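You operate a simulated robot arm through the tools that you are given. There is no shell and no other tool.

The job below is to be done with a simulated robot arm. You get a single attempt, and the scene is never put back.

## Task
Put things in order on the green mat on the dark worktop. At the end: the white padlock stands where the black ink cartridge stood; the black ink cartridge from the green mat on the dark worktop is on the white brown timetable board (marked "SUNDAY"); the yellow bulb from the green mat on the dark worktop stands where the green battery stood; the green battery from the green mat on the dark worktop stands where the white padlock stood; whatever was shut is shut again. Leave all else as you found it, and nothing knocked over.

It is judged by the outcome, as a careful person would: the job done as asked, and still so three seconds after it is handed in. It fails if anything else is knocked over, pushed out of place, dropped, spilled or broken.

## Robot
A 7-joint arm with a two-finger gripper, fixed in place. Base frame: the origin is at the foot of the arm, x ahead of it, y to its left, z up; the work surface is at about z = 0. Lengths are in m, angles in degrees, forces in N, time in s.
With the tool pointing down near the work surface it reaches from about 0.16 to 0.38 m from the base axis. Its first joint turns from -72.0 to 72.0 degrees. Payload 0.6 kg.
The TCP is the grasp point between the finger pads, 0.022 m short of the fingertips. In the tool frame z runs along the fingers and y along their closing line. Largest opening 0.092 m; the body of the gripper starts 0.065 m behind the TCP.
Orientation is told as [roll, pitch, yaw] about the base's x, y, z axes, in that order, counted from this pose: with the fingers straight down and closing along the base's y, the tool's x points along the base's -x, its y along +y and its z along -z.

## Interface
- The arm moves only by the tool jog_arm. Its argument "plan" is one flat list of numbers, 6 for each row, row after row: the shift along the base's x, y, z in m, then the turn, a rotation vector about the base's x, y, z in degrees. In form: [tx, ty, tz, wx, wy, wz, tx, ty, tz, wx, wy, wz, ...]. A call has 1 to 20 rows; each row is the pose to reach, as a shift and turn from the pose commanded when the call began. "claw" is the closure in counts, from 0 (fully open) to 255 (shut), set as the call begins (left out, the last holds). Each row takes 0.2 s and may step no farther than 0.05 m and 8.6 degrees from the row before; otherwise, or with a gripper value out of range, the whole call is refused. Where a pose cannot be reached the arm comes as near as it can. A force on the tool above 40 N (or 10 N above the force at the start of the call, whichever is more), or a blocked arm, ends the call early, and 0.2 s more pass. Each finger halts on what it meets, pressing with about 26 N; the grip force reading is that of the motor and also rises with nothing between the fingers. The clock runs only during rows and for 0.2 s after the last one: add rows that repeat a pose to give the fingers time. The reply holds the time, the measured pose of the TCP, the force on the tool along the base axes, the opening and the grip force, in the units named above and with some noise, with the torque about the TCP (base axes, N m) and any sound that the robot's microphone picked up.
- Cameras (640 x 400 px; columns grow to the right, rows downward): "scene" is fixed at [0.0544, -0.272, 0.3962]; the picture's right is [0.78, -0.63, 0.00], its down [-0.39, -0.49, -0.78] and it looks along [0.49, 0.61, -0.63] (base axes); focal length 214 px, centre (320, 200). "wrist" rides on the gripper at [0.071, 0.019, -0.102] in the tool frame; the picture's right is [-0.26, 0.96, 0.00], its down [-0.75, -0.21, -0.62] and it looks along [-0.60, -0.16, 0.78] (tool axes); focal length 280 px, centre (320, 200). There is no depth. A picture from a camera that has moved, and an enlarged one, comes with that camera's place and axes in the base frame and with its lens.
- capture(camera): a new picture of that camera. No time passes.
- close_up(camera, box): a new picture of the part [left, top, right, bottom] of that camera's present view, enlarged. No time passes.
- close_job(): hands the job in; it is judged then, once.

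Places have to be worked out from the pictures, the camera data and where the tool is seen. Open the gripper and draw the arm clear of the work before you hand the job in, unless the task says otherwise.

The tools are called after ">>>" as a command line: name --argument value ..., lists and objects as JSON in quotes. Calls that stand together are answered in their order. jog_arm: Moves the arm, as the interface text tells. Its arguments: {"type":"object","properties":{"plan":{"type":"array"},"claw":{"type":"number"}},"required":["plan"]} The other tools are called the same way: capture (camera) takes a picture; close_up (camera, box) takes an enlarged picture of a part of a camera's view; close_job () hands the job in.

At the start:

```text
time: 0.0
position: [0.2408, -0.0595, 0.257]
tool_rot: [0.0, 0.0, 0.0]
contact_force: [0.7, 1.0, 0.0]
wrist_torque: [0.04, -0.02, 0.03]
opening: 0.0921
grasp_force: 0.1
```

scene: 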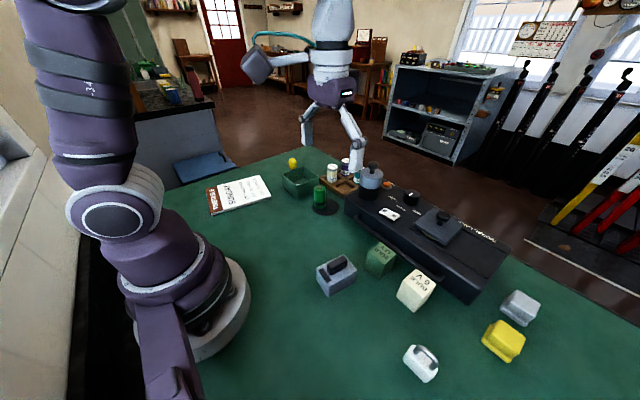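
wrist: 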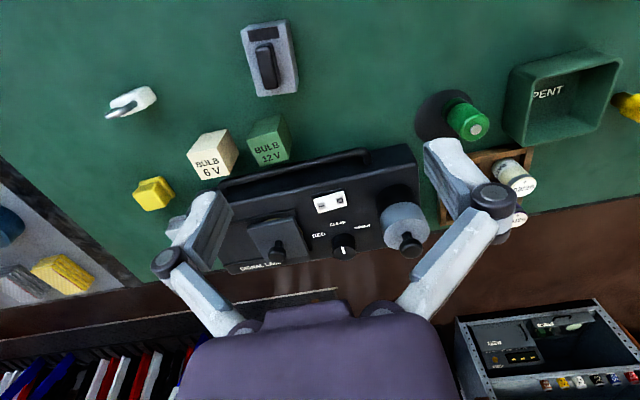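

I begin by enlarging the views to identify each object before any motion.

>>> close_up --camera "scene" --box '[300, 220, 540, 390]'

>>> close_up --camera "scene" --box '[190, 140, 430, 290]'

>>> close_up --camera "wrist" --box '[90, 10, 330, 230]'

>>> close_up --camera "wrist" --box '[400, 40, 640, 250]'

```text
2.35 times, centred on (420, 305) of scene
camera zoom: at [0.0544, -0.272, 0.3962], right [0.78, -0.63, 0.0], down [-0.39, -0.49, -0.78], along [0.49, 0.61, -0.63], focal length 505 px, centre (85, -47)
```

zoom: 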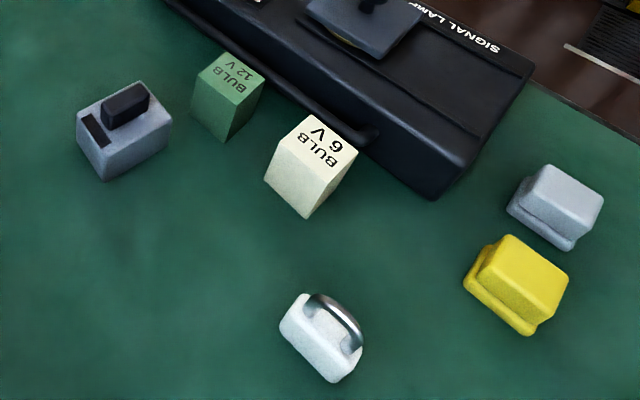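

```text
2.67 times, centred on (310, 215) of scene
camera zoom: at [0.0544, -0.272, 0.3962], right [0.78, -0.63, 0.0], down [-0.39, -0.49, -0.78], along [0.49, 0.61, -0.63], focal length 572 px, centre (347, 160)
```

zoom: 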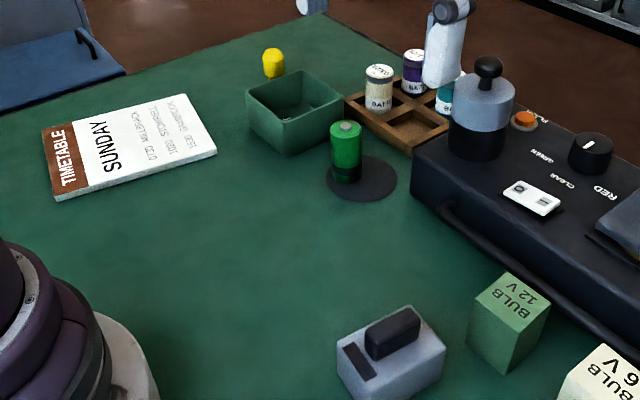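

```text
1.82 times, centred on (210, 120) of wrist
camera zoom: at [0.1696, -0.0418, 0.3596], right [0.26, 0.96, 0.0], down [0.75, -0.21, 0.62], along [0.6, -0.16, -0.78], focal length 510 px, centre (520, 346)
```

zoom: 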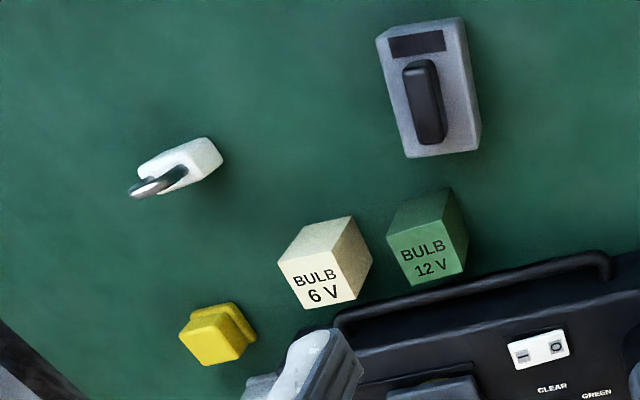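

```text
1.90 times, centred on (520, 145) of wrist
camera zoom: at [0.1696, -0.0418, 0.3596], right [0.26, 0.96, 0.0], down [0.75, -0.21, 0.62], along [0.6, -0.16, -0.78], focal length 534 px, centre (-61, 305)
```

zoom: 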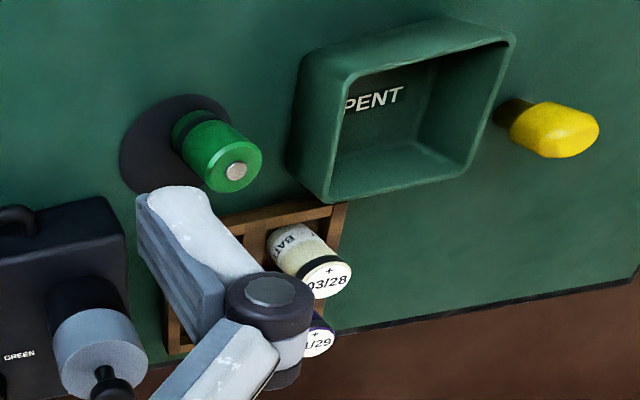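

I need to settle which item is the black ink cartridge, so I zoom in tighter on the candidates.

>>> close_up --camera "scene" --box '[310, 245, 370, 300]'

>>> close_up --camera "scene" --box '[470, 280, 550, 370]'

>>> close_up --camera "wrist" --box '[230, 10, 310, 110]'

>>> close_up --camera "wrist" --box '[120, 160, 300, 290]'

>>> close_up --camera "scene" --box '[340, 150, 500, 260]'

>>> close_up --camera "wrist" --box '[0, 190, 160, 320]'

>>> close_up --camera "scene" --box '[270, 140, 380, 220]'

```text
7.27 times, centred on (340, 272) of scene
camera zoom: at [0.0544, -0.272, 0.3962], right [0.78, -0.63, 0.0], down [-0.39, -0.49, -0.78], along [0.49, 0.61, -0.63], focal length 1560 px, centre (174, -327)
```

zoom: 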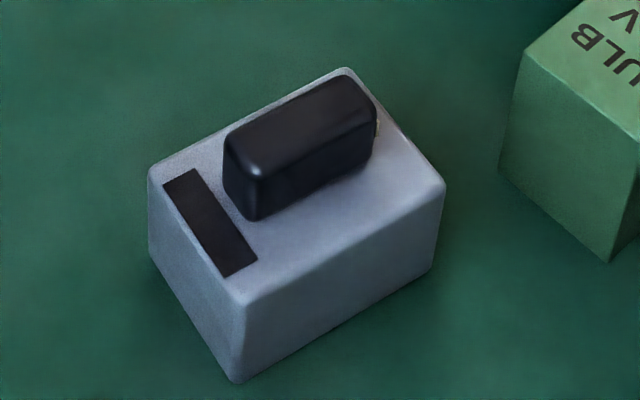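

```text
4.44 times, centred on (510, 325) of scene
camera zoom: at [0.0544, -0.272, 0.3962], right [0.78, -0.63, 0.0], down [-0.39, -0.49, -0.78], along [0.49, 0.61, -0.63], focal length 953 px, centre (-524, -356)
```

zoom: 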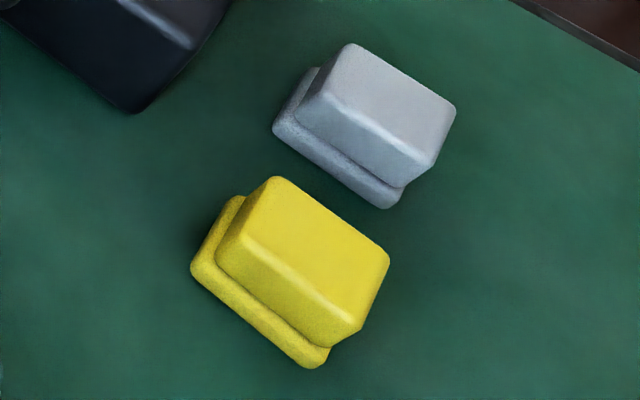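

```text
4.00 times, centred on (270, 60) of wrist
camera zoom: at [0.1696, -0.0418, 0.3596], right [0.26, 0.96, 0.0], down [0.75, -0.21, 0.62], along [0.6, -0.16, -0.78], focal length 1122 px, centre (520, 760)
```

zoom: 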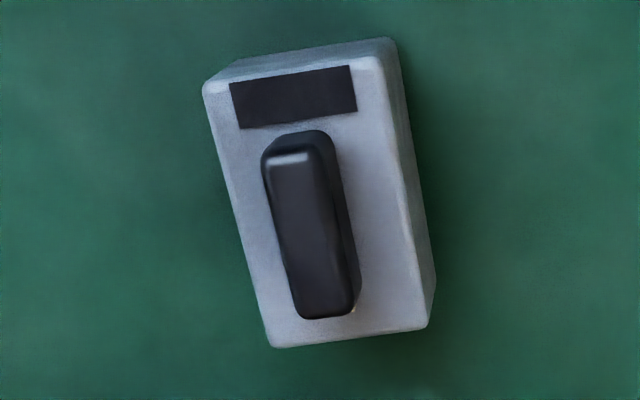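

```text
3.08 times, centred on (210, 225) of wrist
camera zoom: at [0.1696, -0.0418, 0.3596], right [0.26, 0.96, 0.0], down [0.75, -0.21, 0.62], along [0.6, -0.16, -0.78], focal length 863 px, centre (658, 123)
```

zoom: 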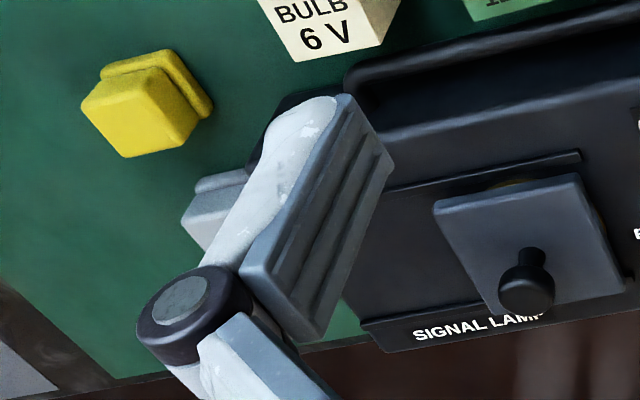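

```text
3.64 times, centred on (420, 205) of scene
camera zoom: at [0.0544, -0.272, 0.3962], right [0.78, -0.63, 0.0], down [-0.39, -0.49, -0.78], along [0.49, 0.61, -0.63], focal length 780 px, centre (-44, 182)
```

zoom: 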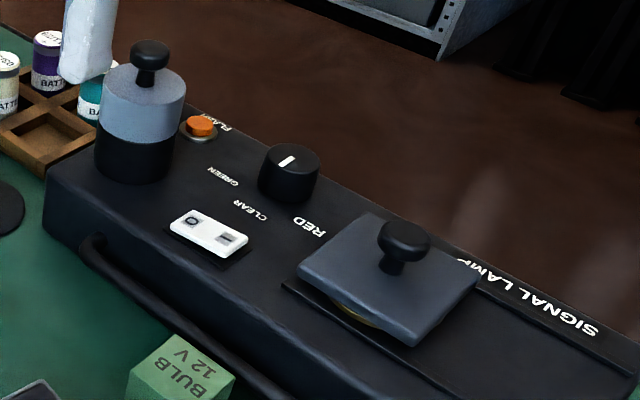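

```text
3.08 times, centred on (80, 255) of wrist
camera zoom: at [0.1696, -0.0418, 0.3596], right [0.26, 0.96, 0.0], down [0.75, -0.21, 0.62], along [0.6, -0.16, -0.78], focal length 863 px, centre (1058, 31)
```

zoom: 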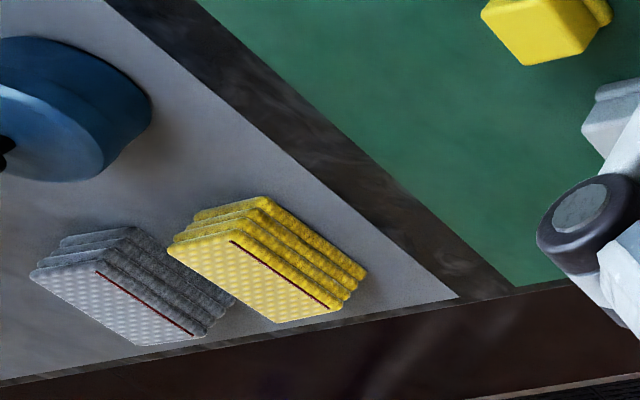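

```text
5.00 times, centred on (325, 180) of scene
camera zoom: at [0.0544, -0.272, 0.3962], right [0.78, -0.63, 0.0], down [-0.39, -0.49, -0.78], along [0.49, 0.61, -0.63], focal length 1072 px, centre (295, 300)
```

zoom: 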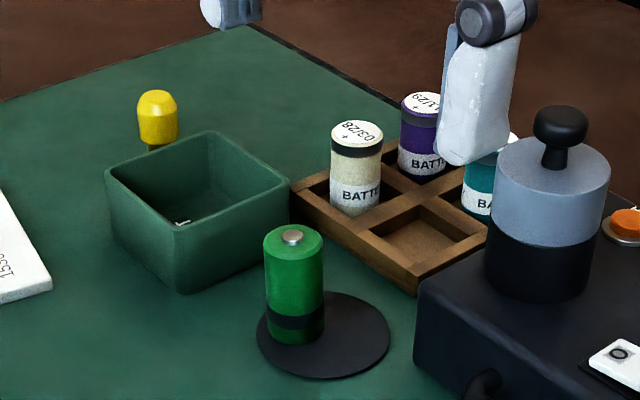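

The grey block carrying a black piece with a label and contact looks like the likely ink cartridge, but I want closer views. I move the arm, staying high, to look at the right-hand side of the mat.

>>> jog_arm --plan '[-0.01, -0.03, 0, 0, 0, -8, -0.02, -0.06, 0, 0, 0, -16, -0.03, -0.09, 0, 0, 0, -24, -0.04, -0.12, 0, 0, 0, -32, -0.06, -0.13, 0, 0, 0, -40, -0.06, -0.13, 0, 0, 0, -40]'

>>> capture --camera "wrist"

>>> capture --camera "scene"

```text
time: 1.4
position: [0.1798, -0.1902, 0.2565]
tool_rot: [0.0, -0.1, -40.1]
contact_force: [0.0, -0.6, 0.1]
wrist_torque: [0.03, 0.06, 0.0]
opening: 0.092
grasp_force: 0.0
```

```text
taken
camera wrist: at [0.1382, -0.1306, 0.3595], right [0.82, 0.57, 0.0], down [0.44, -0.64, 0.63], along [0.36, -0.51, -0.78], focal length 280 px, centre (320, 200)
```

wrist: 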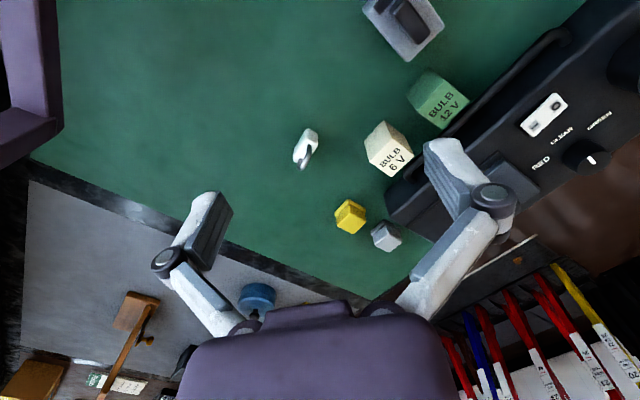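

```text
taken
```

scene: 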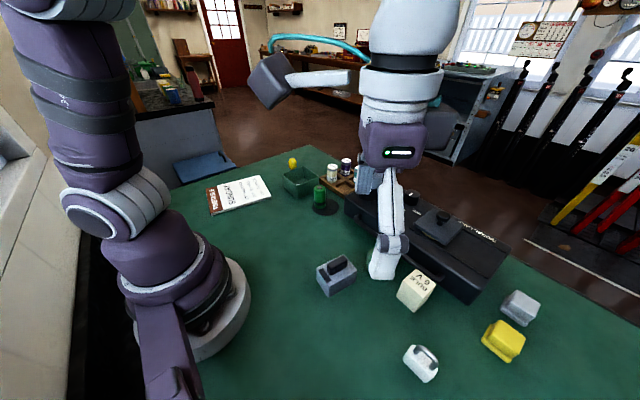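

No other black object on the right side. Now I turn to the left side to check there, including behind the tray.

>>> jog_arm --plan '[0.01, 0.03, 0, 0, 0, 8, 0.02, 0.07, 0, 0, 0, 16, 0.03, 0.11, 0, 0, 0, 24, 0.03, 0.15, 0, 0, 0, 32, 0.03, 0.19, 0, 0, 0, 40, 0.03, 0.23, 0, 0, 0, 48, 0.03, 0.26, 0, 0, 0, 56, 0.02, 0.29, 0, 0, 0, 64, 0.01, 0.32, 0, 0, 0, 72, 0.0, 0.33, 0, 0, 0, 80, 0.0, 0.33, 0, 0, 0, 80]'

>>> capture --camera "wrist"

>>> capture --camera "scene"

```text
time: 3.8
position: [0.1797, 0.1401, 0.255]
tool_rot: [0.0, -0.1, 40.0]
contact_force: [0.2, 0.3, -0.2]
wrist_torque: [0.0, 0.0, 0.01]
opening: 0.092
grasp_force: 0.1
```

```text
taken
camera wrist: at [0.114, 0.1082, 0.3589], right [-0.42, 0.91, 0.0], down [0.71, 0.33, 0.63], along [0.57, 0.26, -0.78], focal length 280 px, centre (320, 200)
```

wrist: 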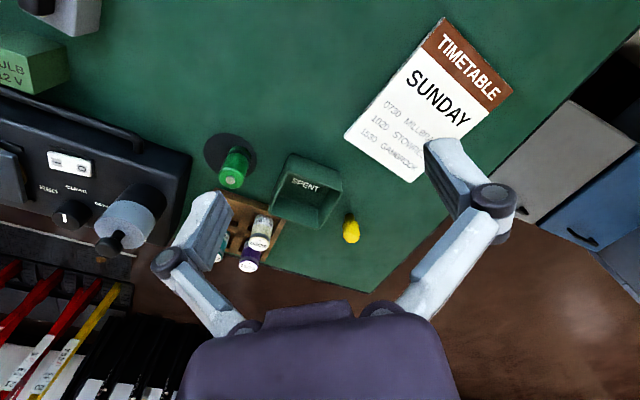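

```text
taken
```

scene: 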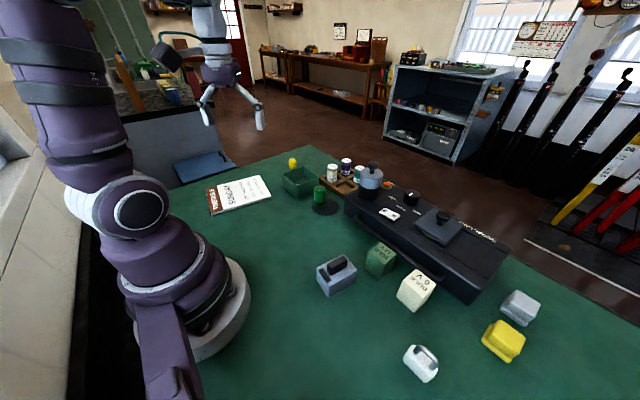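

The black piece on the grey block near (0.22, -0.115) is the only candidate; I go in for a close wrist view of it.

>>> jog_arm --plan '[0, -0.03, 0, 0, 0, -8, 0, -0.07, 0, 0, 0, -16, 0, -0.11, 0, 0, 0, -24, 0, -0.15, 0, 0, 0, -32, 0, -0.19, 0, 0, 0, -40, -0.01, -0.22, -0.03, 0, 0, -44, -0.02, -0.237, -0.07, 0, 0, -44, -0.02, -0.237, -0.11, 0, 0, -42, -0.02, -0.237, -0.11, 0, 0, -40]'

>>> capture --camera "wrist"

```text
time: 5.8
position: [0.1598, -0.097, 0.1469]
tool_rot: [0.0, -0.1, 0.0]
contact_force: [0.8, 0.2, 0.2]
wrist_torque: [0.01, -0.01, -0.03]
opening: 0.0922
grasp_force: 0.0
```

```text
taken
camera wrist: at [0.0898, -0.0784, 0.2493], right [0.26, 0.96, 0.0], down [0.75, -0.2, 0.62], along [0.6, -0.16, -0.78], focal length 280 px, centre (320, 200)
```

wrist: 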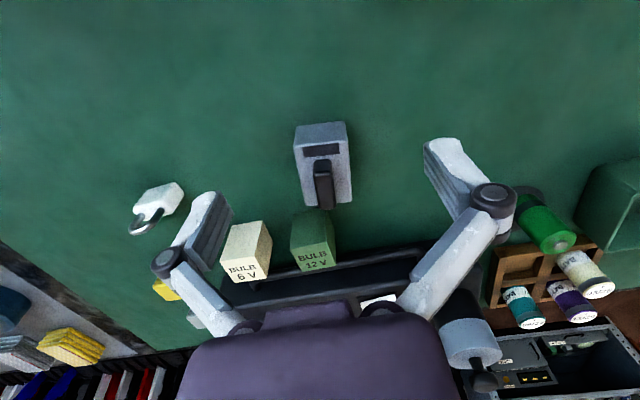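

>>> close_up --camera "wrist" --box '[280, 110, 370, 220]'

>>> close_up --camera "scene" --box '[315, 250, 360, 300]'

>>> close_up --camera "wrist" --box '[115, 160, 205, 240]'

```text
3.64 times, centred on (325, 165) of wrist
camera zoom: at [0.0898, -0.0784, 0.2493], right [0.26, 0.96, 0.0], down [0.75, -0.2, 0.62], along [0.6, -0.16, -0.78], focal length 1020 px, centre (302, 327)
```

zoom: 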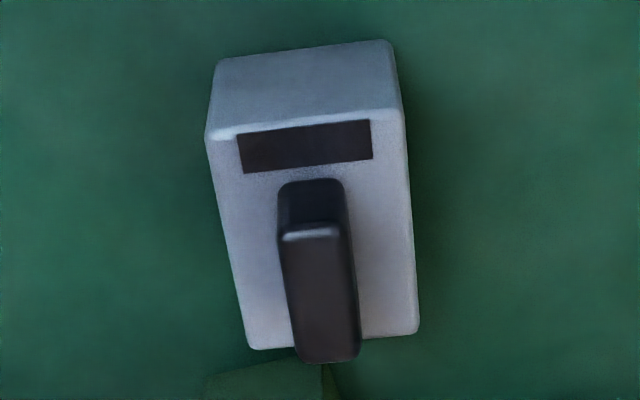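

```text
8.00 times, centred on (338, 275) of scene
camera zoom: at [0.0544, -0.272, 0.3962], right [0.78, -0.63, 0.0], down [-0.39, -0.49, -0.78], along [0.49, 0.61, -0.63], focal length 1716 px, centre (180, -400)
```

zoom: 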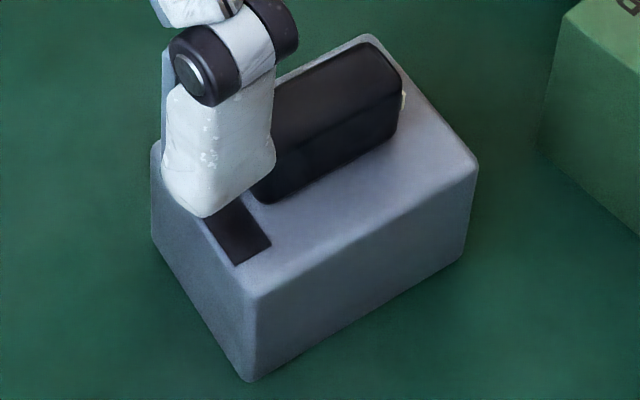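

```text
5.00 times, centred on (160, 200) of wrist
camera zoom: at [0.0898, -0.0784, 0.2493], right [0.26, 0.96, 0.0], down [0.75, -0.2, 0.62], along [0.6, -0.16, -0.78], focal length 1402 px, centre (1120, 200)
```

zoom: 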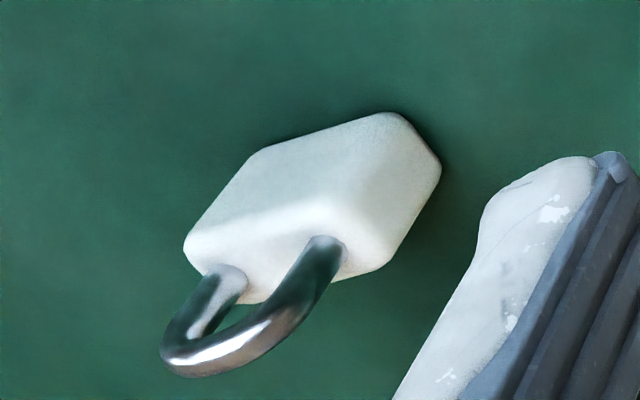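

The block has a brass contact at one end and stands on a grey box (top about z 0.041, block top about z 0.061, centre about (0.227, -0.110), long axis yawed about -8°). I go above it at z 0.11 with a matching yaw, then check alignment.

>>> jog_arm --plan '[0.035, -0.007, 0, 0, 0, -4, 0.067, -0.013, 0, 0, 0, -8, 0.067, -0.013, -0.037, 0, 0, -8, 0.067, -0.013, -0.037, 0, 0, -8]'

>>> capture --camera "wrist"

>>> capture --camera "scene"

>>> close_up --camera "scene" --box '[280, 210, 400, 300]'

```text
time: 6.8
position: [0.2268, -0.1095, 0.1096]
tool_rot: [0.1, -0.1, -8.0]
contact_force: [-0.4, 0.1, 0.7]
wrist_torque: [-0.02, 0.03, -0.01]
opening: 0.0919
grasp_force: 0.2
```

```text
taken
camera wrist: at [0.16, -0.0815, 0.212], right [0.39, 0.92, 0.0], down [0.72, -0.31, 0.63], along [0.57, -0.25, -0.78], focal length 280 px, centre (320, 200)
```

wrist: 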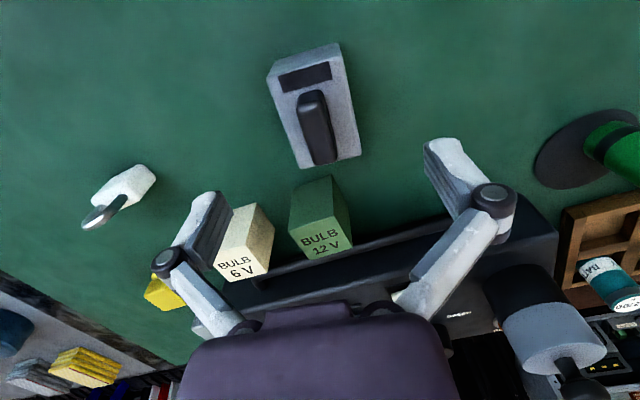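

```text
taken
```

scene: 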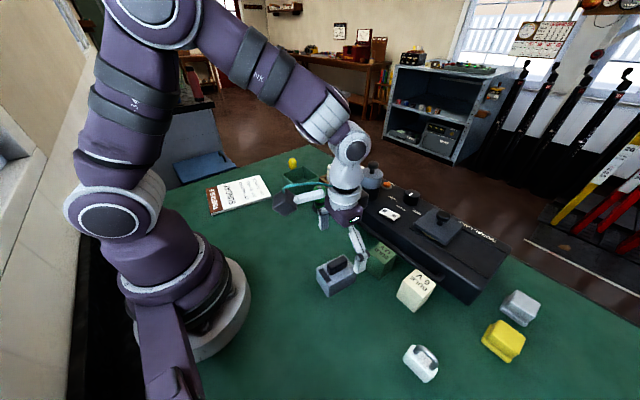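

```text
4.44 times, centred on (340, 255) of scene
camera zoom: at [0.0544, -0.272, 0.3962], right [0.78, -0.63, 0.0], down [-0.39, -0.49, -0.78], along [0.49, 0.61, -0.63], focal length 953 px, centre (231, -44)
```

zoom: 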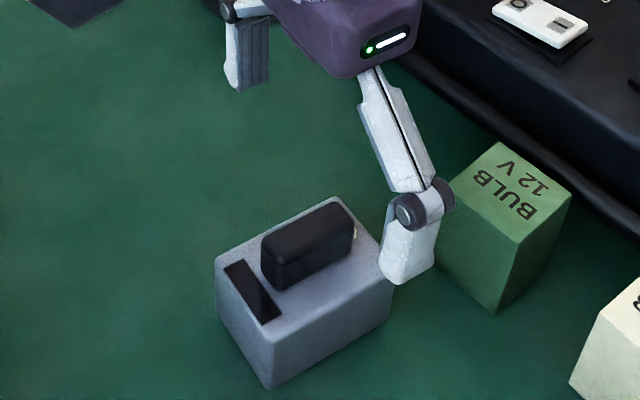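

Alignment looks good to within about 2 mm; I take an enlarged view to refine it.

>>> close_up --camera "wrist" --box '[255, 30, 375, 190]'

```text
2.50 times, centred on (315, 110) of wrist
camera zoom: at [0.16, -0.0815, 0.212], right [0.39, 0.92, 0.0], down [0.72, -0.31, 0.63], along [0.57, -0.25, -0.78], focal length 701 px, centre (332, 425)
```

zoom: 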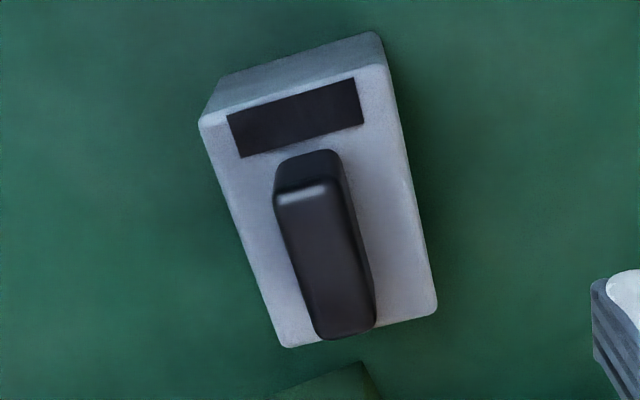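

Centre is at about (0.226, -0.112). I descend so the tips sit just above the grey top, pre-closing to about 25 mm.

>>> jog_arm --plan '[-0.001, -0.002, 0, 0, 0, 0, -0.001, -0.002, 0, 0, 0, 0, -0.001, -0.002, 0, 0, 0, 0, -0.001, -0.002, -0.02, 0, 0, 0, -0.001, -0.002, -0.04, 0, 0, 0, -0.001, -0.002, -0.04, 0, 0, 0]' --claw 180

>>> capture --camera "wrist"

>>> close_up --camera "scene" --box '[280, 210, 400, 300]'

```text
time: 8.2
position: [0.2259, -0.1123, 0.0688]
tool_rot: [0.0, 0.0, -8.1]
contact_force: [0.1, -1.5, -0.1]
wrist_torque: [0.01, 0.02, 0.02]
opening: 0.0271
grasp_force: 0.0
```

```text
taken
camera wrist: at [0.1587, -0.084, 0.1723], right [0.39, 0.92, 0.0], down [0.72, -0.31, 0.62], along [0.57, -0.25, -0.78], focal length 280 px, centre (320, 200)
```

wrist: 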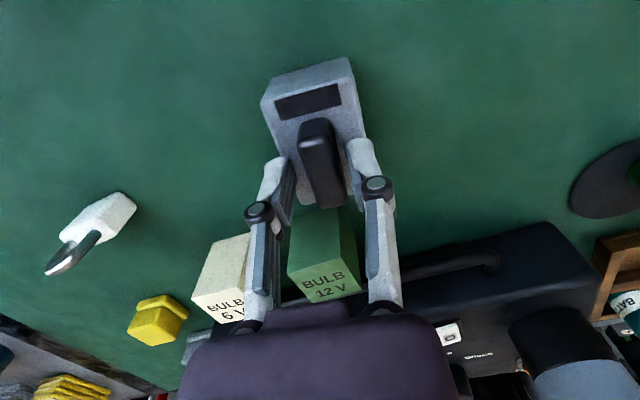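

```text
4.44 times, centred on (340, 255) of scene
camera zoom: at [0.0544, -0.272, 0.3962], right [0.78, -0.63, 0.0], down [-0.39, -0.49, -0.78], along [0.49, 0.61, -0.63], focal length 953 px, centre (231, -44)
```

zoom: 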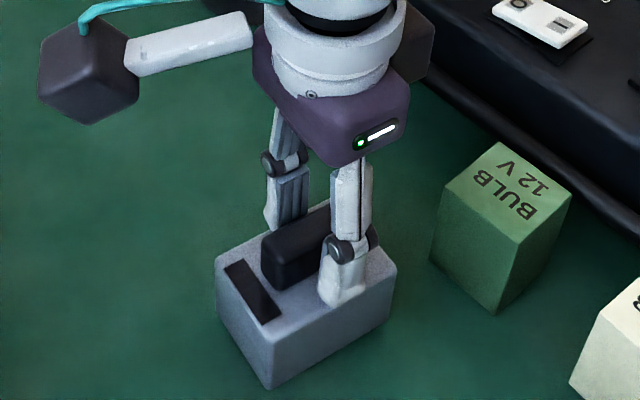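

The fingers straddle the black block. I close, wait, and make a small test lift of 2 cm to see whether it is separate from the grey box.

>>> jog_arm --plan '[0, 0, 0, 0, 0, 0, 0, 0, 0, 0, 0, 0, 0, 0, 0, 0, 0, 0]' --claw 255

>>> jog_arm --plan '[0, 0, 0.008, 0, 0, 0, 0, 0, 0.016, 0, 0, 0, 0, 0, 0.025, 0, 0, 0, 0, 0, 0.025, 0, 0, 0]'

>>> capture --camera "wrist"

>>> close_up --camera "scene" --box '[280, 210, 400, 300]'

```text
time: 9.0
position: [0.2267, -0.112, 0.0712]
tool_rot: [-0.1, 0.0, -7.9]
contact_force: [-0.5, 0.1, -0.4]
wrist_torque: [0.0, 0.01, 0.01]
opening: 0.0154
grasp_force: 26.3
```

```text
time: 10.0
position: [0.226, -0.1129, 0.0953]
tool_rot: [0.1, -0.1, -8.0]
contact_force: [0.0, 0.1, -1.6]
wrist_torque: [0.02, -0.01, 0.01]
opening: 0.0151
grasp_force: 25.8
```

```text
taken
camera wrist: at [0.1588, -0.0844, 0.1977], right [0.39, 0.92, 0.0], down [0.72, -0.31, 0.63], along [0.57, -0.25, -0.78], focal length 280 px, centre (320, 200)
```

wrist: 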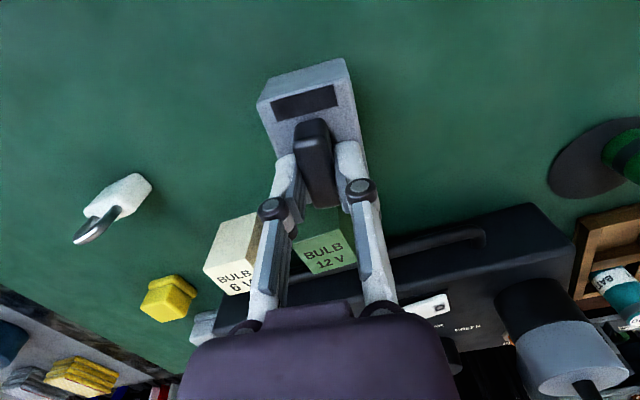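

```text
4.44 times, centred on (340, 255) of scene
camera zoom: at [0.0544, -0.272, 0.3962], right [0.78, -0.63, 0.0], down [-0.39, -0.49, -0.78], along [0.49, 0.61, -0.63], focal length 953 px, centre (231, -44)
```

zoom: 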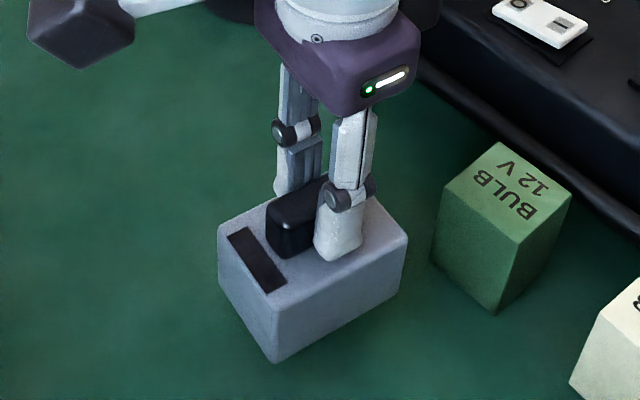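

The grey box lifts together with the black block, so it is one object: a cartridge with black label and grip. Before committing, I raise it and turn the wrist camera to the yellow and grey pieces on the right, to be sure none of those is meant.

>>> jog_arm --plan '[0, 0, 0.03, 0, 0, 0, 0, 0, 0.06, 0, 0, -8, 0, -0.02, 0.06, 0, 0, -16, 0, -0.04, 0.06, 0, 0, -24, 0, -0.06, 0.06, 0, 0, -30, 0, -0.06, 0.06, 0, 0, -30]'

>>> capture --camera "wrist"

>>> close_up --camera "scene" --box '[300, 210, 420, 300]'

```text
time: 11.4
position: [0.2273, -0.1726, 0.1547]
tool_rot: [0.0, 0.0, -38.1]
contact_force: [-0.3, 0.4, -1.4]
wrist_torque: [0.04, 0.05, 0.01]
opening: 0.0153
grasp_force: 25.6
```

```text
taken
camera wrist: at [0.1823, -0.1144, 0.2578], right [0.8, 0.6, 0.0], down [0.47, -0.63, 0.63], along [0.37, -0.5, -0.78], focal length 280 px, centre (320, 200)
```

wrist: 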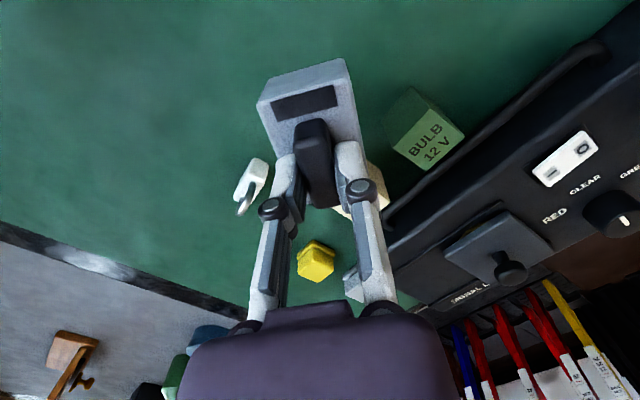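

```text
4.44 times, centred on (360, 255) of scene
camera zoom: at [0.0544, -0.272, 0.3962], right [0.78, -0.63, 0.0], down [-0.39, -0.49, -0.78], along [0.49, 0.61, -0.63], focal length 953 px, centre (142, -44)
```

zoom: 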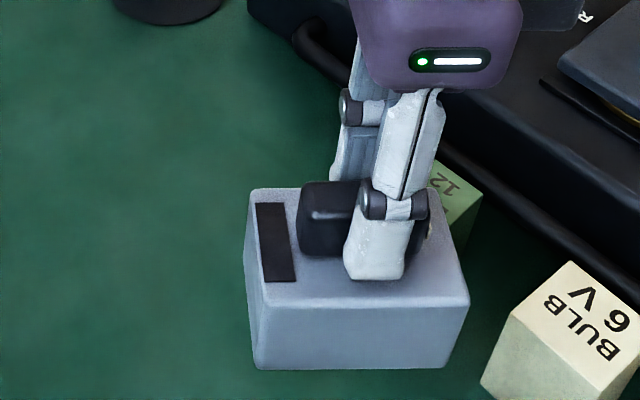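

>>> close_up --camera "wrist" --box '[285, 225, 385, 310]'

>>> close_up --camera "wrist" --box '[240, 50, 400, 220]'

>>> close_up --camera "scene" --box '[340, 235, 400, 300]'

```text
4.71 times, centred on (335, 268) of wrist
camera zoom: at [0.1823, -0.1144, 0.2578], right [0.8, 0.6, 0.0], down [0.47, -0.63, 0.63], along [0.37, -0.5, -0.78], focal length 1320 px, centre (249, -118)
```

zoom: 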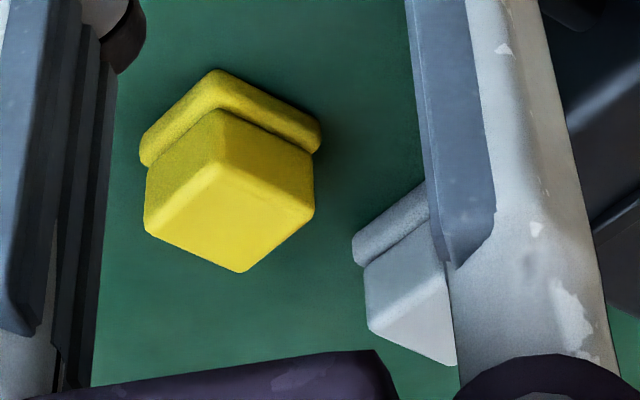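

```text
2.35 times, centred on (320, 135) of wrist
camera zoom: at [0.1823, -0.1144, 0.2578], right [0.8, 0.6, 0.0], down [0.47, -0.63, 0.63], along [0.37, -0.5, -0.78], focal length 660 px, centre (320, 353)
```

zoom: 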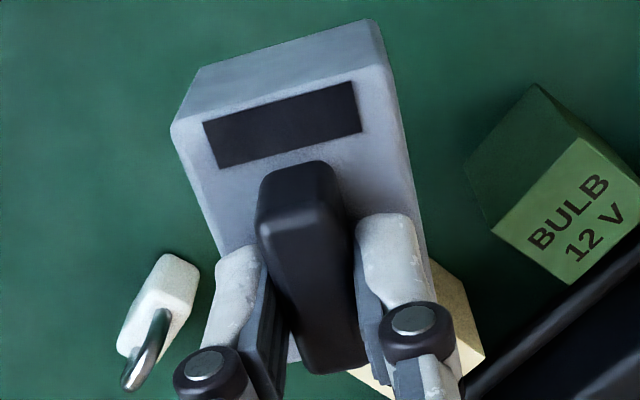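

```text
6.15 times, centred on (370, 268) of scene
camera zoom: at [0.0544, -0.272, 0.3962], right [0.78, -0.63, 0.0], down [-0.39, -0.49, -0.78], along [0.49, 0.61, -0.63], focal length 1320 px, centre (12, -215)
```

zoom: 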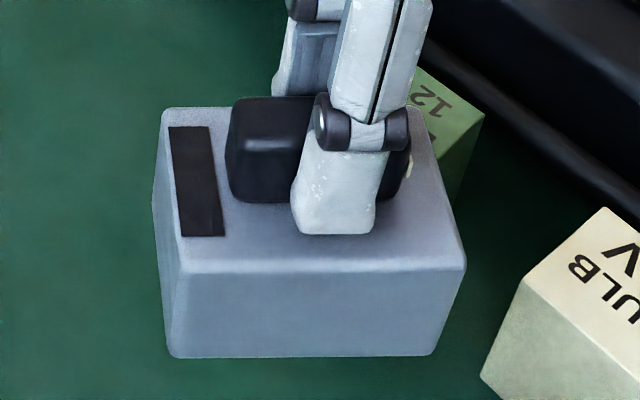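

The other pieces are plain flanged caps, so the held item (black label, black grip, brass contact) is the ink cartridge. It stood centred at about (0.225, -0.110). The board's corners put its centre near (0.186, 0.289), so I carry the cartridge there at a safe height.

>>> jog_arm --plan '[0.0086, 0.0346, 0.01, 0, 0, 7.8, 0.0172, 0.0692, 0.02, 0, 0, 15.6, 0.0258, 0.1038, 0.02, 0, 0, 23.4, 0.0344, 0.1384, 0.02, 0, 0, 31.2, 0.043, 0.173, 0.02, 0, 0, 39, 0.0346, 0.2019, 0.02, 0, 0, 46.8, 0.0262, 0.2308, 0.02, 0, 0, 54.6, 0.0178, 0.2597, 0.02, 0, 0, 62.4, 0.0094, 0.2886, 0.02, 0, 0, 70.2, 0.001, 0.3175, 0.02, 0, 0, 78, -0.0074, 0.3464, 0.02, 0, 0, 85.8, -0.0158, 0.3753, 0.02, 0, 0, 93.6, -0.0242, 0.4042, 0.02, 0, 0, 101.4, -0.0326, 0.4331, 0.02, 0, 0, 109.2, -0.041, 0.462, 0.02, 0, 0, 117, -0.041, 0.462, 0.02, 0, 0, 117]'

>>> capture --camera "wrist"

>>> capture --camera "scene"

```text
time: 14.8
position: [0.1843, 0.2916, 0.1759]
tool_rot: [0.0, 0.0, 79.0]
contact_force: [0.4, 0.4, -0.8]
wrist_torque: [0.02, -0.03, -0.02]
opening: 0.0152
grasp_force: 25.8
```

```text
taken
camera wrist: at [0.1523, 0.2232, 0.2778], right [-0.9, 0.44, 0.0], down [0.34, 0.7, 0.62], along [0.28, 0.56, -0.78], focal length 280 px, centre (320, 200)
```

wrist: 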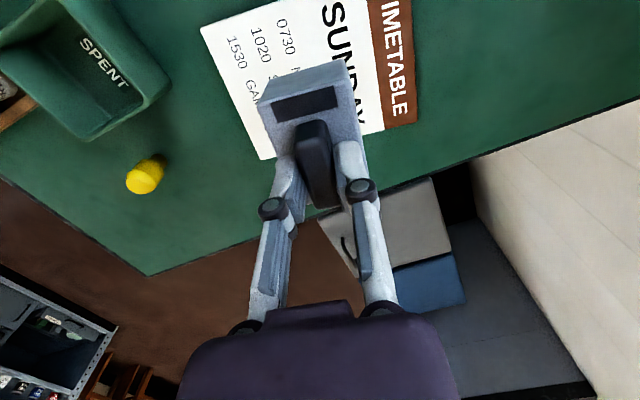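

```text
taken
```

scene: 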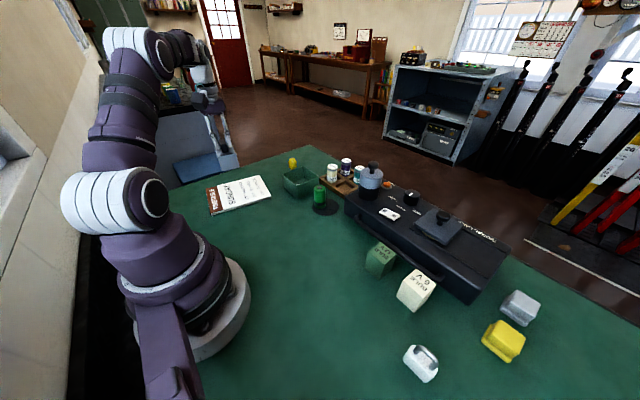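

The board centre is confirmed near (0.188, 0.290). I lower toward the board, stopping just above it.

>>> jog_arm --plan '[0.003, -0.001, -0.03, 0, 0, 0, 0.003, -0.001, -0.06, 0, 0, 0, 0.003, -0.001, -0.085, 0, 0, 0, 0.003, -0.001, -0.092, 0, 0, 0, 0.003, -0.001, -0.092, 0, 0, 0]'

>>> capture --camera "wrist"

>>> close_up --camera "scene" --box '[190, 150, 310, 230]'

```text
time: 16.0
position: [0.1886, 0.2887, 0.0816]
tool_rot: [0.0, 0.0, 78.9]
contact_force: [0.1, 0.6, -0.9]
wrist_torque: [0.0, 0.02, 0.01]
opening: 0.0151
grasp_force: 25.7
```

```text
taken
camera wrist: at [0.156, 0.2219, 0.1853], right [-0.9, 0.44, 0.0], down [0.34, 0.7, 0.62], along [0.28, 0.56, -0.78], focal length 280 px, centre (320, 200)
```

wrist: 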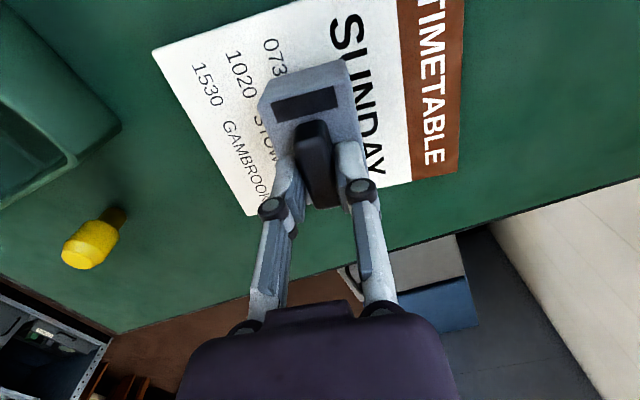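

```text
5.00 times, centred on (250, 190) of scene
camera zoom: at [0.0544, -0.272, 0.3962], right [0.78, -0.63, 0.0], down [-0.39, -0.49, -0.78], along [0.49, 0.61, -0.63], focal length 1072 px, centre (670, 250)
```

zoom: 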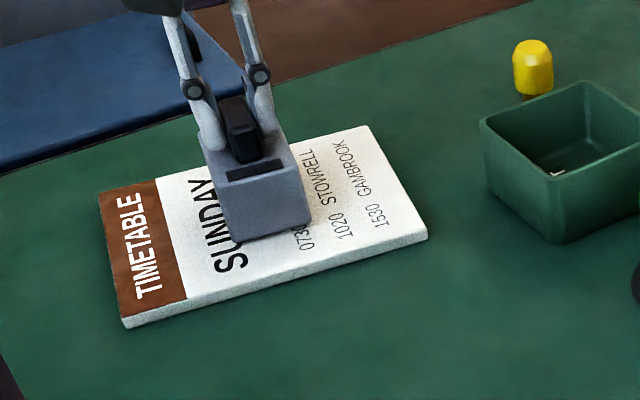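

Just above the board now; I step down in small increments watching for contact force.

>>> jog_arm --plan '[0, 0, -0.001, 0, 0, 0, 0, 0, -0.002, 0, 0, 0, 0, 0, -0.003, 0, 0, 0]'

>>> jog_arm --plan '[0, 0, -0.0007, 0, 0, 0, 0, 0, -0.0015, 0, 0, 0]'

```text
time: 16.8
position: [0.1879, 0.2894, 0.0797]
tool_rot: [0.1, 0.0, 79.0]
contact_force: [0.6, 0.8, -0.4]
wrist_torque: [0.02, -0.02, 0.0]
opening: 0.0153
grasp_force: 26.5
```

```text
time: 17.4
position: [0.1874, 0.2883, 0.0781]
tool_rot: [0.0, -0.1, 79.1]
contact_force: [-1.1, -3.8, 24.7]
wrist_torque: [-0.11, 0.08, 0.0]
opening: 0.0154
grasp_force: 25.7
```

Contact at TCP z of about 0.078 (board roughly 8 mm thick). I ease up slightly, open, then rise.

>>> jog_arm --plan '[0, 0, 0.0008, 0, 0, 0, 0, 0, 0.0008, 0, 0, 0]'

>>> jog_arm --plan '[0, 0, 0, 0, 0, 0, 0, 0, 0, 0, 0, 0, 0, 0, 0, 0, 0, 0, 0, 0, 0.01, 0, 0, 0, 0, 0, 0.04, 0, 0, 0, 0, 0, 0.08, 0, 0, 0, 0, 0, 0.12, 0, 0, 0, 0, 0, 0.12, 0, 0, 0]' --claw 130

>>> capture --camera "wrist"

>>> capture --camera "scene"

```text
time: 18.0
position: [0.1877, 0.2891, 0.0788]
tool_rot: [0.0, -0.1, 79.0]
contact_force: [1.4, 2.3, 12.7]
wrist_torque: [0.34, -0.12, -0.04]
opening: 0.0151
grasp_force: 26.1
```

```text
time: 19.8
position: [0.1875, 0.2886, 0.2]
tool_rot: [0.0, 0.0, 78.9]
contact_force: [0.8, -0.3, 0.5]
wrist_torque: [0.01, -0.01, 0.01]
opening: 0.0449
grasp_force: 0.0
```

```text
taken
camera wrist: at [0.1558, 0.2226, 0.3024], right [-0.9, 0.44, 0.0], down [0.35, 0.7, 0.62], along [0.28, 0.56, -0.78], focal length 280 px, centre (320, 200)
```

wrist: 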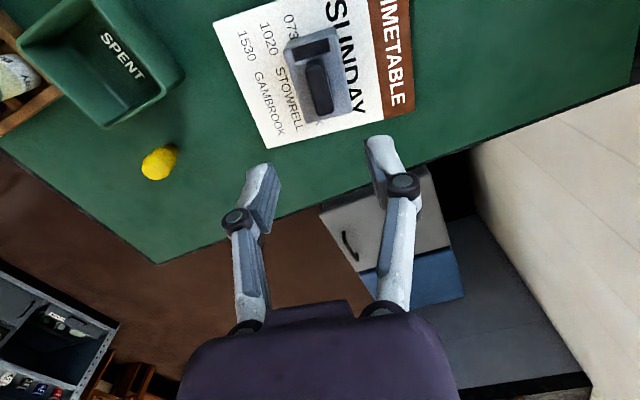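

```text
taken
```

scene: 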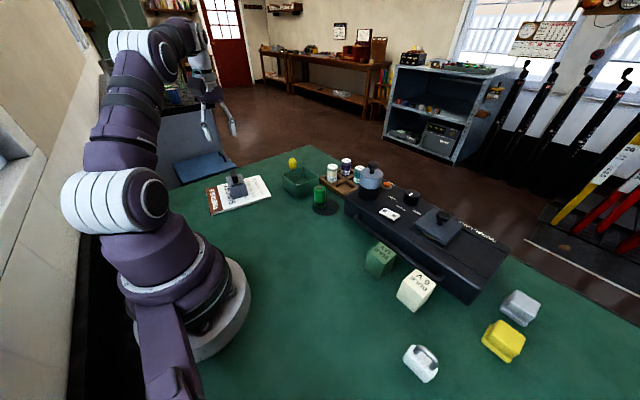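

The cartridge rests on the board. While here, I measure the bulb, tray and battery from this view.

>>> close_up --camera "wrist" --box '[120, 120, 200, 200]'

>>> close_up --camera "scene" --box '[270, 145, 350, 220]'

```text
5.00 times, centred on (160, 160) of wrist
camera zoom: at [0.1558, 0.2226, 0.3024], right [-0.9, 0.44, 0.0], down [0.35, 0.7, 0.62], along [0.28, 0.56, -0.78], focal length 1402 px, centre (1120, 400)
```

zoom: 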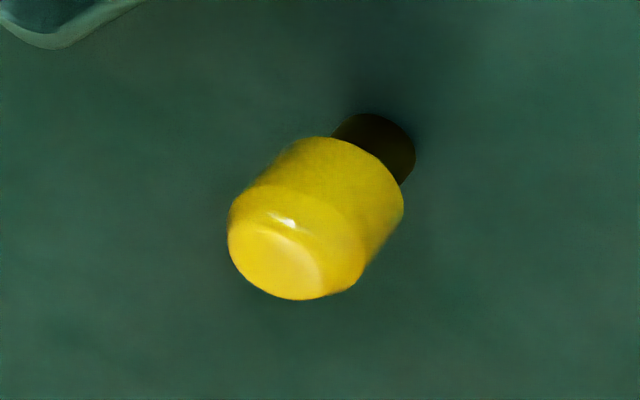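

```text
5.33 times, centred on (310, 182) of scene
camera zoom: at [0.0544, -0.272, 0.3962], right [0.78, -0.63, 0.0], down [-0.39, -0.49, -0.78], along [0.49, 0.61, -0.63], focal length 1144 px, centre (373, 293)
```

zoom: 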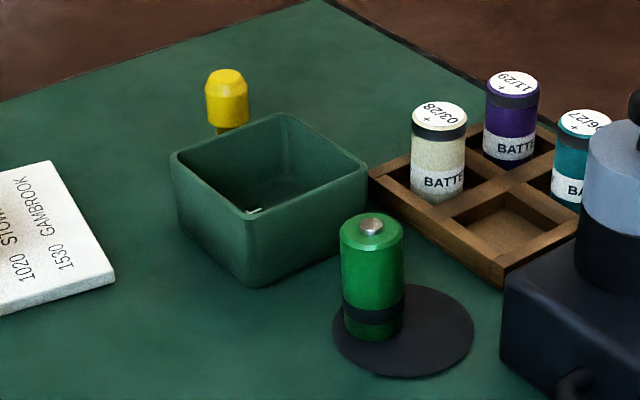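

Bulb stands at about (0.390, 0.290), 50 mm tall, so it will need a tilted reach. Next is the padlock, so I swing back at height to view it.

>>> jog_arm --plan '[0.0069, -0.0321, 0, 0, 0, -7.75, 0.0138, -0.0642, 0, 0, 0, -15.5, 0.0207, -0.0963, 0, 0, 0, -23.25, 0.0276, -0.1284, 0, 0, 0, -31, 0.0345, -0.1605, 0, 0, 0, -38.75, 0.0414, -0.1926, 0, 0, 0, -46.5, 0.0483, -0.2247, 0, 0, 0, -54.25, 0.0552, -0.2568, 0, 0, 0, -62, 0.0625, -0.2886, 0, 0, 0, -69.75, 0.0525, -0.3186, 0, 0, 0, -77.5, 0.0425, -0.3486, 0, 0, 0, -85.25, 0.0325, -0.3786, 0, 0, 0, -93, 0.0225, -0.4086, 0, 0, 0, -100.75, 0.0125, -0.4386, 0, 0, 0, -108.5, 0.0025, -0.4686, 0, 0, 0, -116.25, -0.0075, -0.4986, 0, 0, 0, -124, -0.0075, -0.4986, 0, 0, 0, -124]'

>>> capture --camera "wrist"

>>> close_up --camera "scene" --box '[390, 330, 450, 390]'

```text
time: 23.4
position: [0.1796, -0.2107, 0.1997]
tool_rot: [-0.1, 0.0, -45.1]
contact_force: [0.6, 0.0, -0.4]
wrist_torque: [0.04, 0.02, 0.0]
opening: 0.0453
grasp_force: 0.1
```

```text
taken
camera wrist: at [0.1445, -0.1473, 0.3024], right [0.87, 0.5, 0.0], down [0.39, -0.68, 0.63], along [0.31, -0.54, -0.78], focal length 280 px, centre (320, 200)
```

wrist: 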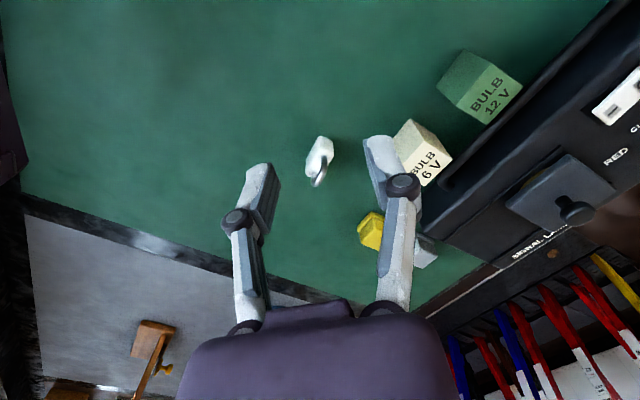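

```text
6.67 times, centred on (420, 360) of scene
camera zoom: at [0.0544, -0.272, 0.3962], right [0.78, -0.63, 0.0], down [-0.39, -0.49, -0.78], along [0.49, 0.61, -0.63], focal length 1430 px, centre (-347, -867)
```

zoom: 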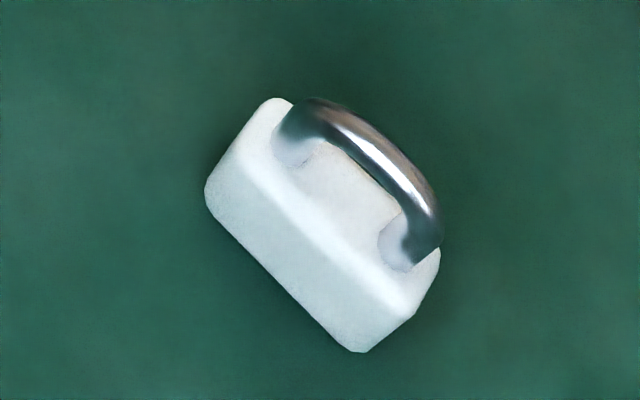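

>>> close_up --camera "wrist" --box '[290, 125, 350, 195]'

```text
5.71 times, centred on (320, 160) of wrist
camera zoom: at [0.1445, -0.1473, 0.3024], right [0.87, 0.5, 0.0], down [0.39, -0.68, 0.63], along [0.31, -0.54, -0.78], focal length 1602 px, centre (320, 429)
```

zoom: 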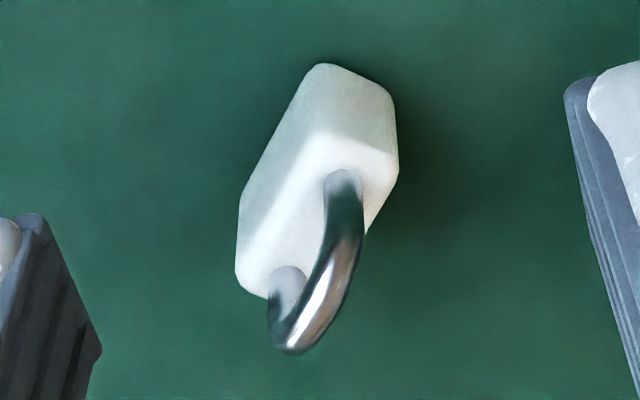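

Padlock body is about 37 × 18 × 28 mm, long axis along y, centre near (0.226, -0.2915). I turn the tool to yaw -90 so it closes across the thickness, and hover above it.

>>> jog_arm --plan '[0.008, -0.014, 0, 0, 0, -7.5, 0.016, -0.028, 0, 0, 0, -15, 0.024, -0.042, 0, 0, 0, -22.5, 0.032, -0.056, 0, 0, 0, -30, 0.04, -0.07, 0, 0, 0, -37.5, 0.046, -0.081, -0.03, 0, 0, -45, 0.046, -0.081, -0.07, 0, 0, -45, 0.046, -0.081, -0.1, 0, 0, -45, 0.046, -0.081, -0.1, 0, 0, -45]'

>>> capture --camera "wrist"

>>> close_up --camera "scene" --box '[370, 280, 470, 390]'

```text
time: 25.4
position: [0.2277, -0.2911, 0.0992]
tool_rot: [0.0, 0.0, -90.1]
contact_force: [0.0, -0.1, 0.4]
wrist_torque: [0.01, 0.01, -0.02]
opening: 0.0449
grasp_force: 0.1
```

```text
taken
camera wrist: at [0.2467, -0.2209, 0.2015], right [0.96, -0.26, 0.0], down [-0.21, -0.75, 0.62], along [-0.16, -0.6, -0.78], focal length 280 px, centre (320, 200)
```

wrist: 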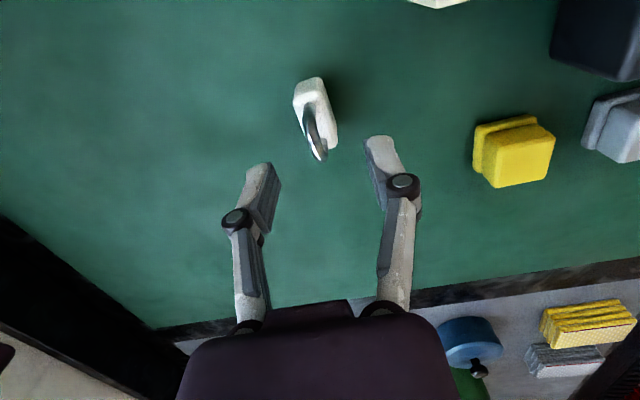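

```text
3.64 times, centred on (420, 335) of scene
camera zoom: at [0.0544, -0.272, 0.3962], right [0.78, -0.63, 0.0], down [-0.39, -0.49, -0.78], along [0.49, 0.61, -0.63], focal length 780 px, centre (-44, -291)
```

zoom: 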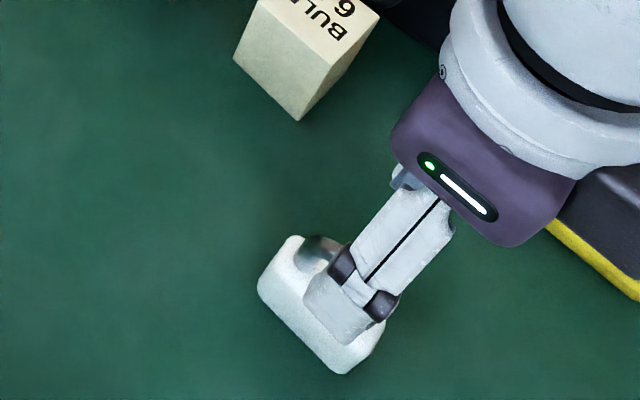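

>>> close_up --camera "wrist" --box '[270, 60, 370, 180]'

```text
3.33 times, centred on (320, 120) of wrist
camera zoom: at [0.2467, -0.2209, 0.2015], right [0.96, -0.26, 0.0], down [-0.21, -0.75, 0.62], along [-0.16, -0.6, -0.78], focal length 935 px, centre (320, 467)
```

zoom: 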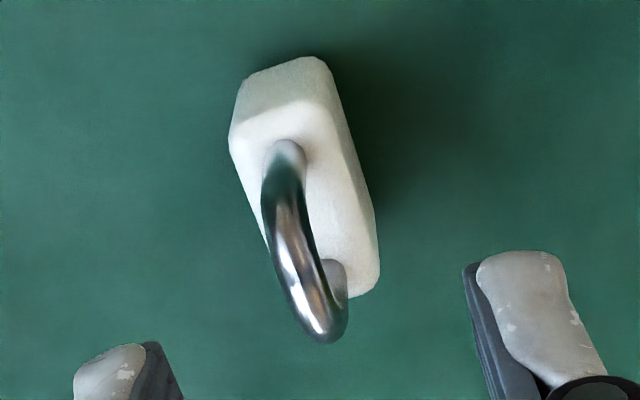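

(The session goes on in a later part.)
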